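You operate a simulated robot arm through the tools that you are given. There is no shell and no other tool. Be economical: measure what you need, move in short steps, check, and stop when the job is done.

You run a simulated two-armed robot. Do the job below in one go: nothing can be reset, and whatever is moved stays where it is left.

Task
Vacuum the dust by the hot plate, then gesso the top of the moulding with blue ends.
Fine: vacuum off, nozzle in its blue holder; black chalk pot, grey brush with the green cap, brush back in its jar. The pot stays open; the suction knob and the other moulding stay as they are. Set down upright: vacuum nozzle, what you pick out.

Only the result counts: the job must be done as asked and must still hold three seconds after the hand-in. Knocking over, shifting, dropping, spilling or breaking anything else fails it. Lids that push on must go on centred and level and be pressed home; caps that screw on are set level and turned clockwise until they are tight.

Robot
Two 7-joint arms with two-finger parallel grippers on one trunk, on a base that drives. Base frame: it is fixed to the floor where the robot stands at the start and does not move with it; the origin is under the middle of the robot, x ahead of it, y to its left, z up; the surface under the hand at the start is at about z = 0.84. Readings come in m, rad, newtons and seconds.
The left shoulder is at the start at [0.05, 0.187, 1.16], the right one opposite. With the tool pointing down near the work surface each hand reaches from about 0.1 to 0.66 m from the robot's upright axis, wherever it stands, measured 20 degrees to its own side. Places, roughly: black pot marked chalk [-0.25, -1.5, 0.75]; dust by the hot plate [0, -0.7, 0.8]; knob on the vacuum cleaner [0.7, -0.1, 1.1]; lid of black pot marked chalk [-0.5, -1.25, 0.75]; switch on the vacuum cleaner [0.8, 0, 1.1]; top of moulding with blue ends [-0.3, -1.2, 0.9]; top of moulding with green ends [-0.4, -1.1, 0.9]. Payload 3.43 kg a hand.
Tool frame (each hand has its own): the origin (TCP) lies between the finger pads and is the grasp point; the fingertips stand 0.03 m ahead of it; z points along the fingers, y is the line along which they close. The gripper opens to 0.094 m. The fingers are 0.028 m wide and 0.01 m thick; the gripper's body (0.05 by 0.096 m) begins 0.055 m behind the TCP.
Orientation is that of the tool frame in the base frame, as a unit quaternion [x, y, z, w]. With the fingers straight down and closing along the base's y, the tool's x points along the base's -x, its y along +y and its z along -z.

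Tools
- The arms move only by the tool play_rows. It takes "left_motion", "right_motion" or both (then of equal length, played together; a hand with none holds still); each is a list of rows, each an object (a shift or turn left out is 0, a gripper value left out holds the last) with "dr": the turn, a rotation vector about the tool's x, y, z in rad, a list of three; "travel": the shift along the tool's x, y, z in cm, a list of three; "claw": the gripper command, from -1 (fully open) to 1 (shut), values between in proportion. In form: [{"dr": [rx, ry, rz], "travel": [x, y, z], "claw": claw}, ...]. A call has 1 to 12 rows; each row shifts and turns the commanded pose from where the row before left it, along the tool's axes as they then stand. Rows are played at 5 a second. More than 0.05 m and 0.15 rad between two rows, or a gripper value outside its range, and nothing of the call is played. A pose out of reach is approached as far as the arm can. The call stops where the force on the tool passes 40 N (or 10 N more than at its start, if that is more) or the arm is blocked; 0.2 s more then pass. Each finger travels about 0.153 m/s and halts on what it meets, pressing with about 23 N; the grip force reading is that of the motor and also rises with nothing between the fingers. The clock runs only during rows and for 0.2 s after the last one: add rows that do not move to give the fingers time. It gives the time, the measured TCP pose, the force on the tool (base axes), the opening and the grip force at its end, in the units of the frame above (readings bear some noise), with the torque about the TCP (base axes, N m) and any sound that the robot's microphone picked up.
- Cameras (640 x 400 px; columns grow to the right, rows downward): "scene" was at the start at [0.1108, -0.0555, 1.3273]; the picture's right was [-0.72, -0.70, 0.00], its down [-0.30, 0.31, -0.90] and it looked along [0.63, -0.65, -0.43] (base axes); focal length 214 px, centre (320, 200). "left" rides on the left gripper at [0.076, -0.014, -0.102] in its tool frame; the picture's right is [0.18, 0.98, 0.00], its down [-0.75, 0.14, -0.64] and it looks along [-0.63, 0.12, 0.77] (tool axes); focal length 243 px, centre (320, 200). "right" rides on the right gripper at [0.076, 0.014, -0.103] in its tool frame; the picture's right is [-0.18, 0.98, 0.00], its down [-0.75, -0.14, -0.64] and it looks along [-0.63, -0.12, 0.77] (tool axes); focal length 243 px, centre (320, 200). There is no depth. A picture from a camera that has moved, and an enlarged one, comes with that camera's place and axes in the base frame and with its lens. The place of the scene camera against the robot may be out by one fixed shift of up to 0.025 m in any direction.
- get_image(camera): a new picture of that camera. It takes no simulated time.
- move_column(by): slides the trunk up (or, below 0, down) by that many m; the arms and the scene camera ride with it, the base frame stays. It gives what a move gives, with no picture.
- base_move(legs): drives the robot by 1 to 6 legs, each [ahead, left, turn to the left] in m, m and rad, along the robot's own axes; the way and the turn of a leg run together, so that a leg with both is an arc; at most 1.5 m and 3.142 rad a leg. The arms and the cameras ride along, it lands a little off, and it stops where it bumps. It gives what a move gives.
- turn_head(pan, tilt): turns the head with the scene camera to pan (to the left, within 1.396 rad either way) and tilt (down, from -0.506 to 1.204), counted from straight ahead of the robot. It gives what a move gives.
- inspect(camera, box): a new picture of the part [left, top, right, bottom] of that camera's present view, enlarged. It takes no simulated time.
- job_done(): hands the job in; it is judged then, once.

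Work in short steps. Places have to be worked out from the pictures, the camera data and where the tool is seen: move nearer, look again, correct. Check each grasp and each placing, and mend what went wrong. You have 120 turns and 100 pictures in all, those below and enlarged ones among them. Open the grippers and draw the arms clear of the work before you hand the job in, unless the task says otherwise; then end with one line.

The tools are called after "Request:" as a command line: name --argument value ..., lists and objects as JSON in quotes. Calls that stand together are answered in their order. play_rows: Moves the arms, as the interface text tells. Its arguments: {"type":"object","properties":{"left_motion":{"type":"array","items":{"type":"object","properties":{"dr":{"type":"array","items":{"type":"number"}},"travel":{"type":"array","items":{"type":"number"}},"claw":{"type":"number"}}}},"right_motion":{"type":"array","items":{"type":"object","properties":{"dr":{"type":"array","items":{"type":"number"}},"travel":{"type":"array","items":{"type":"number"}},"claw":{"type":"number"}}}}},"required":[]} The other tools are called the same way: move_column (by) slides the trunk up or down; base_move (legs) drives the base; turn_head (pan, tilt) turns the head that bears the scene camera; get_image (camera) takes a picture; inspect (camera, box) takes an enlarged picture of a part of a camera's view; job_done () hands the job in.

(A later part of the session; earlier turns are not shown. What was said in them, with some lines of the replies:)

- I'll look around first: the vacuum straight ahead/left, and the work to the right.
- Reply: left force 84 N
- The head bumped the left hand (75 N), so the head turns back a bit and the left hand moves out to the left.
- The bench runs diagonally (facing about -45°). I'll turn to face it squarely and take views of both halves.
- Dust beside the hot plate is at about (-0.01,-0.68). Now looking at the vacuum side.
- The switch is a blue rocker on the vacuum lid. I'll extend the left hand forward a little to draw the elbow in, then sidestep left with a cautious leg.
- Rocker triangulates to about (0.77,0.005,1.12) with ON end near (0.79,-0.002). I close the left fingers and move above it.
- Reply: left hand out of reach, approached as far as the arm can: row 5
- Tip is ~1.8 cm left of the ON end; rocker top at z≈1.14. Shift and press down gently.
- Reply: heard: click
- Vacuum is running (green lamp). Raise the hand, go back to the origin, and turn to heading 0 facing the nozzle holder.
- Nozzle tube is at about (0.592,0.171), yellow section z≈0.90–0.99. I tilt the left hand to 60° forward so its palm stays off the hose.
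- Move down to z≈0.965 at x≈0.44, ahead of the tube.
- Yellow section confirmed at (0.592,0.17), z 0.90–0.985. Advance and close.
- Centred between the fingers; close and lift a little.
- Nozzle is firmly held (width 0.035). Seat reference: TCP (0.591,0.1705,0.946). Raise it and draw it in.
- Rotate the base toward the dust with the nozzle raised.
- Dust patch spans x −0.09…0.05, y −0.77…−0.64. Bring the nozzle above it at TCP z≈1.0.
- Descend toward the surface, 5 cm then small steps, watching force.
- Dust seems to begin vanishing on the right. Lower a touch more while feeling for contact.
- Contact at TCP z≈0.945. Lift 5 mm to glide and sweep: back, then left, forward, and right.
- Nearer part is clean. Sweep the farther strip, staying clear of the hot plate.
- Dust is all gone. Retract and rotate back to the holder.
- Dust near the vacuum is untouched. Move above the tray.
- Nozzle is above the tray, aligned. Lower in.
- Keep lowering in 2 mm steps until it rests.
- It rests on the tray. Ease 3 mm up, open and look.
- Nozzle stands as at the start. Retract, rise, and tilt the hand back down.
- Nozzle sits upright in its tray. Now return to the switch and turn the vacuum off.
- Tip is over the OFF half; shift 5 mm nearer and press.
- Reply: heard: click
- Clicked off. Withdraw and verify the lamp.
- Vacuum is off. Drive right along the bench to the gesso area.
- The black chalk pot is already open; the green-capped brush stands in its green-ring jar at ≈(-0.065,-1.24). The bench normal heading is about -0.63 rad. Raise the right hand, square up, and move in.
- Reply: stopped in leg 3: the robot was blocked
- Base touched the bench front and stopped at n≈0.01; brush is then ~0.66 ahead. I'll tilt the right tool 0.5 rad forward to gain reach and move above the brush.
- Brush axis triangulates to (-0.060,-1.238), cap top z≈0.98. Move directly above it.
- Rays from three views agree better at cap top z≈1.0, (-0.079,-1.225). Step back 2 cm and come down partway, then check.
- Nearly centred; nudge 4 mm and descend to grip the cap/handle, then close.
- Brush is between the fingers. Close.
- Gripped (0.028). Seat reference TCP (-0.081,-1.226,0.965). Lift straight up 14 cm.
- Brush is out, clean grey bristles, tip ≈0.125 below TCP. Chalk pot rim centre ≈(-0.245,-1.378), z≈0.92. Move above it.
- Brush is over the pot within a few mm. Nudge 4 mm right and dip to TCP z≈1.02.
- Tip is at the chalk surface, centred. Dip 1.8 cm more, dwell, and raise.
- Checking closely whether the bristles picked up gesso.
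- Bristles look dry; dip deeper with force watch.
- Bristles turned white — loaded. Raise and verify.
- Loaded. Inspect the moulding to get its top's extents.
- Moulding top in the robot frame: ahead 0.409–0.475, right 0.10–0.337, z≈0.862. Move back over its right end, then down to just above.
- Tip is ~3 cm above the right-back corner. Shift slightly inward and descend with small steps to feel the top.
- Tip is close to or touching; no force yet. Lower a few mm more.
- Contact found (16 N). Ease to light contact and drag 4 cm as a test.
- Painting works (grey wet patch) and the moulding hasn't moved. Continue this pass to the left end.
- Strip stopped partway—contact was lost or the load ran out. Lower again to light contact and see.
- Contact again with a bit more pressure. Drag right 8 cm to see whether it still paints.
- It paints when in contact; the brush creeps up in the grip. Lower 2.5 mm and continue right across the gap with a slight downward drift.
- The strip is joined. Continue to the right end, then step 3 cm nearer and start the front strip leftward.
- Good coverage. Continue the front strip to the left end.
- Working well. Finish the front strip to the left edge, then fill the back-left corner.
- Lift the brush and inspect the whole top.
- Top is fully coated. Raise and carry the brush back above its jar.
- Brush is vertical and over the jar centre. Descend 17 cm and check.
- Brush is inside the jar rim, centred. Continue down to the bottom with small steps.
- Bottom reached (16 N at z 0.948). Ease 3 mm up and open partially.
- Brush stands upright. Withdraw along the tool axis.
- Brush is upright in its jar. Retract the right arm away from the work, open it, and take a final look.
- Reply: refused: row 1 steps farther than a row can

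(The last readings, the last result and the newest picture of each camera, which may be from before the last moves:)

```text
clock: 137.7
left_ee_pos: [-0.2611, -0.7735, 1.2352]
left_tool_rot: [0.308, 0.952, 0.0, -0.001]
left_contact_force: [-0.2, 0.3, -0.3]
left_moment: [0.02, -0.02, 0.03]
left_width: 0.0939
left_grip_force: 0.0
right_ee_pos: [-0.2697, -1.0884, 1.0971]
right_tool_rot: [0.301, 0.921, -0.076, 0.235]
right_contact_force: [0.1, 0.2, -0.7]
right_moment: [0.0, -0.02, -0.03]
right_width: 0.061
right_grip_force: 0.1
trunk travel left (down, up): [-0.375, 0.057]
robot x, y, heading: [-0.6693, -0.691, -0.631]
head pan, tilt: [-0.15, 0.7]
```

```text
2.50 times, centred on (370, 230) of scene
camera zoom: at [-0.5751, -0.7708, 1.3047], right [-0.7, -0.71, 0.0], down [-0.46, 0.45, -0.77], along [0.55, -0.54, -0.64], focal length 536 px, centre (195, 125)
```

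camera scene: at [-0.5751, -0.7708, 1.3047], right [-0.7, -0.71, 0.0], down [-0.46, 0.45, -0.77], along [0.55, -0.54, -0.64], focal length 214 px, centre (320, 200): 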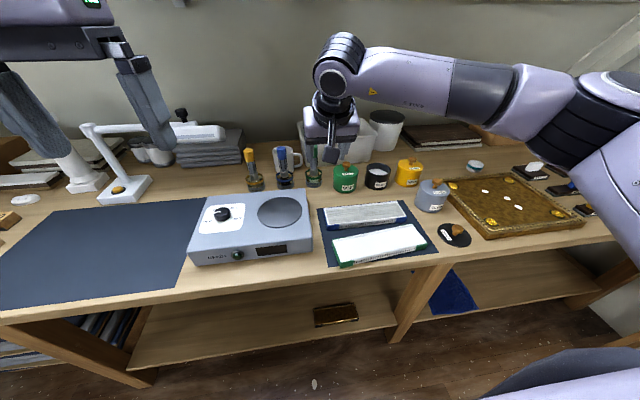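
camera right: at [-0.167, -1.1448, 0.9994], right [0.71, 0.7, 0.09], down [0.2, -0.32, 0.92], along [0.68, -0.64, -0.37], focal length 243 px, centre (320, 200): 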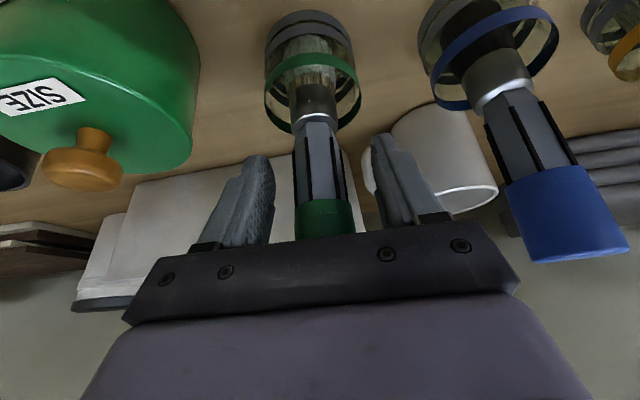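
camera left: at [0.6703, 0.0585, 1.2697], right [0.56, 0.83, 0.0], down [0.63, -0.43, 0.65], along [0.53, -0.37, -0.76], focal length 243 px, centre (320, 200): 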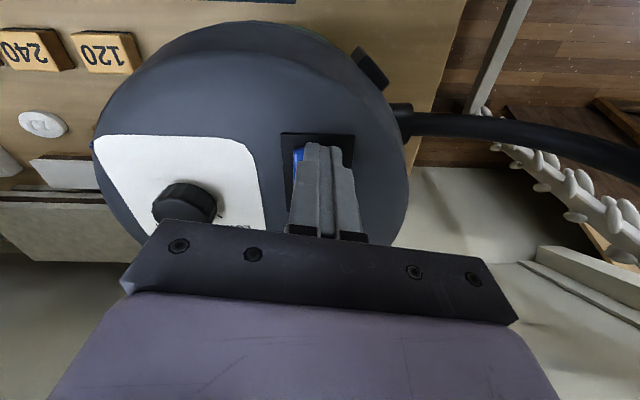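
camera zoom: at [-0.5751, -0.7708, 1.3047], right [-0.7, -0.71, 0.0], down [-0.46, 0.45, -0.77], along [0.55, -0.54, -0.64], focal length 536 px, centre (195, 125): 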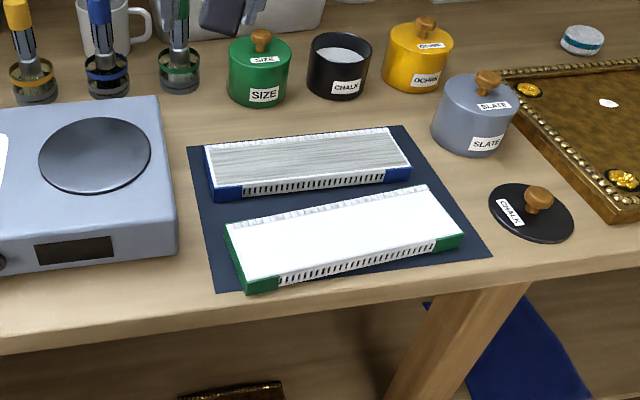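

All is in place; finish retracting and opening the right hand.

Request:
play_rows --right_motion '[{"travel": [0, 0, -4]}, {"travel": [3.5, -1, -1.5]}, {"travel": [3.5, -1, -1.5], "claw": -1}, {"travel": [3.5, -1, -1.5]}, {}]'

Request:
base_move --legs '[[-0.15, 0, 0]]'

Request:
turn_head --pan 0.6 --tilt 0.4

Request:
get_image --camera "scene"

```text
clock: 138.9
left_ee_pos: [-0.2615, -0.7735, 1.2336]
left_tool_rot: [0.307, 0.952, 0.001, -0.003]
left_contact_force: [0.8, 0.1, 0.6]
left_moment: [0.02, -0.01, 0.03]
left_width: 0.094
left_grip_force: 0.1
right_ee_pos: [-0.3946, -1.0355, 1.1229]
right_tool_rot: [0.3, 0.921, -0.076, 0.236]
right_contact_force: [-0.8, -0.5, 0.2]
right_moment: [0.0, 0.01, -0.01]
right_width: 0.0942
right_grip_force: 0.0
trunk travel left (down, up): [-0.375, 0.057]
robot x, y, heading: [-0.6703, -0.6855, -0.626]
head pan, tilt: [-0.15, 0.7]
```

```text
clock: 140.2
left_ee_pos: [-0.3821, -0.6853, 1.2339]
left_tool_rot: [0.307, 0.952, 0.001, -0.002]
left_contact_force: [0.6, 0.0, -0.2]
left_moment: [-0.01, -0.03, 0.0]
left_width: 0.0938
left_grip_force: 0.0
right_ee_pos: [-0.5149, -0.9477, 1.1218]
right_tool_rot: [0.3, 0.922, -0.076, 0.235]
right_contact_force: [0.2, -0.6, -0.9]
right_moment: [-0.03, 0.01, -0.02]
right_width: 0.0941
right_grip_force: 0.0
trunk travel left (down, up): [-0.375, 0.057]
robot x, y, heading: [-0.7935, -0.6042, -0.621]
head pan, tilt: [-0.15, 0.7]
```

```text
clock: 141.3
left_ee_pos: [-0.3814, -0.6854, 1.235]
left_tool_rot: [0.307, 0.952, 0.0, -0.001]
left_contact_force: [-0.4, -0.3, -0.2]
left_moment: [-0.01, 0.02, -0.03]
left_width: 0.094
left_grip_force: 0.1
right_ee_pos: [-0.5139, -0.947, 1.1229]
right_tool_rot: [0.299, 0.922, -0.076, 0.236]
right_contact_force: [0.8, -0.4, 0.0]
right_moment: [-0.01, 0.0, 0.0]
right_width: 0.094
right_grip_force: 0.0
trunk travel left (down, up): [-0.375, 0.057]
robot x, y, heading: [-0.7893, -0.5979, -0.63]
head pan, tilt: [0.6, 0.4]
```

```text
12 pictures are left
camera scene: at [-0.6632, -0.6265, 1.3314], right [-0.03, -1.0, 0.0], down [-0.39, 0.01, -0.92], along [0.92, -0.03, -0.39], focal length 214 px, centre (320, 200)
```

scene: 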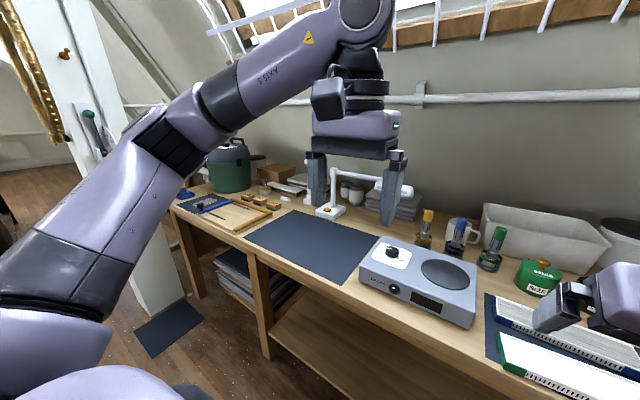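

Everything checks out: the dust by the hot plate is gone, the moulding is coated, and the arms are clear. I'm handing the job in.

Request:
job_done

```text
The job is handed in.
```

The dust by the hot plate is vacuumed up, and the top of the blue-ended moulding is fully gessoed. The vacuum is off with its nozzle upright in the blue holder. The green-capped brush is upright back in its jar, and the black chalk pot is still open. While driving in, the base touched the front of the bench once and stopped; I saw nothing move.
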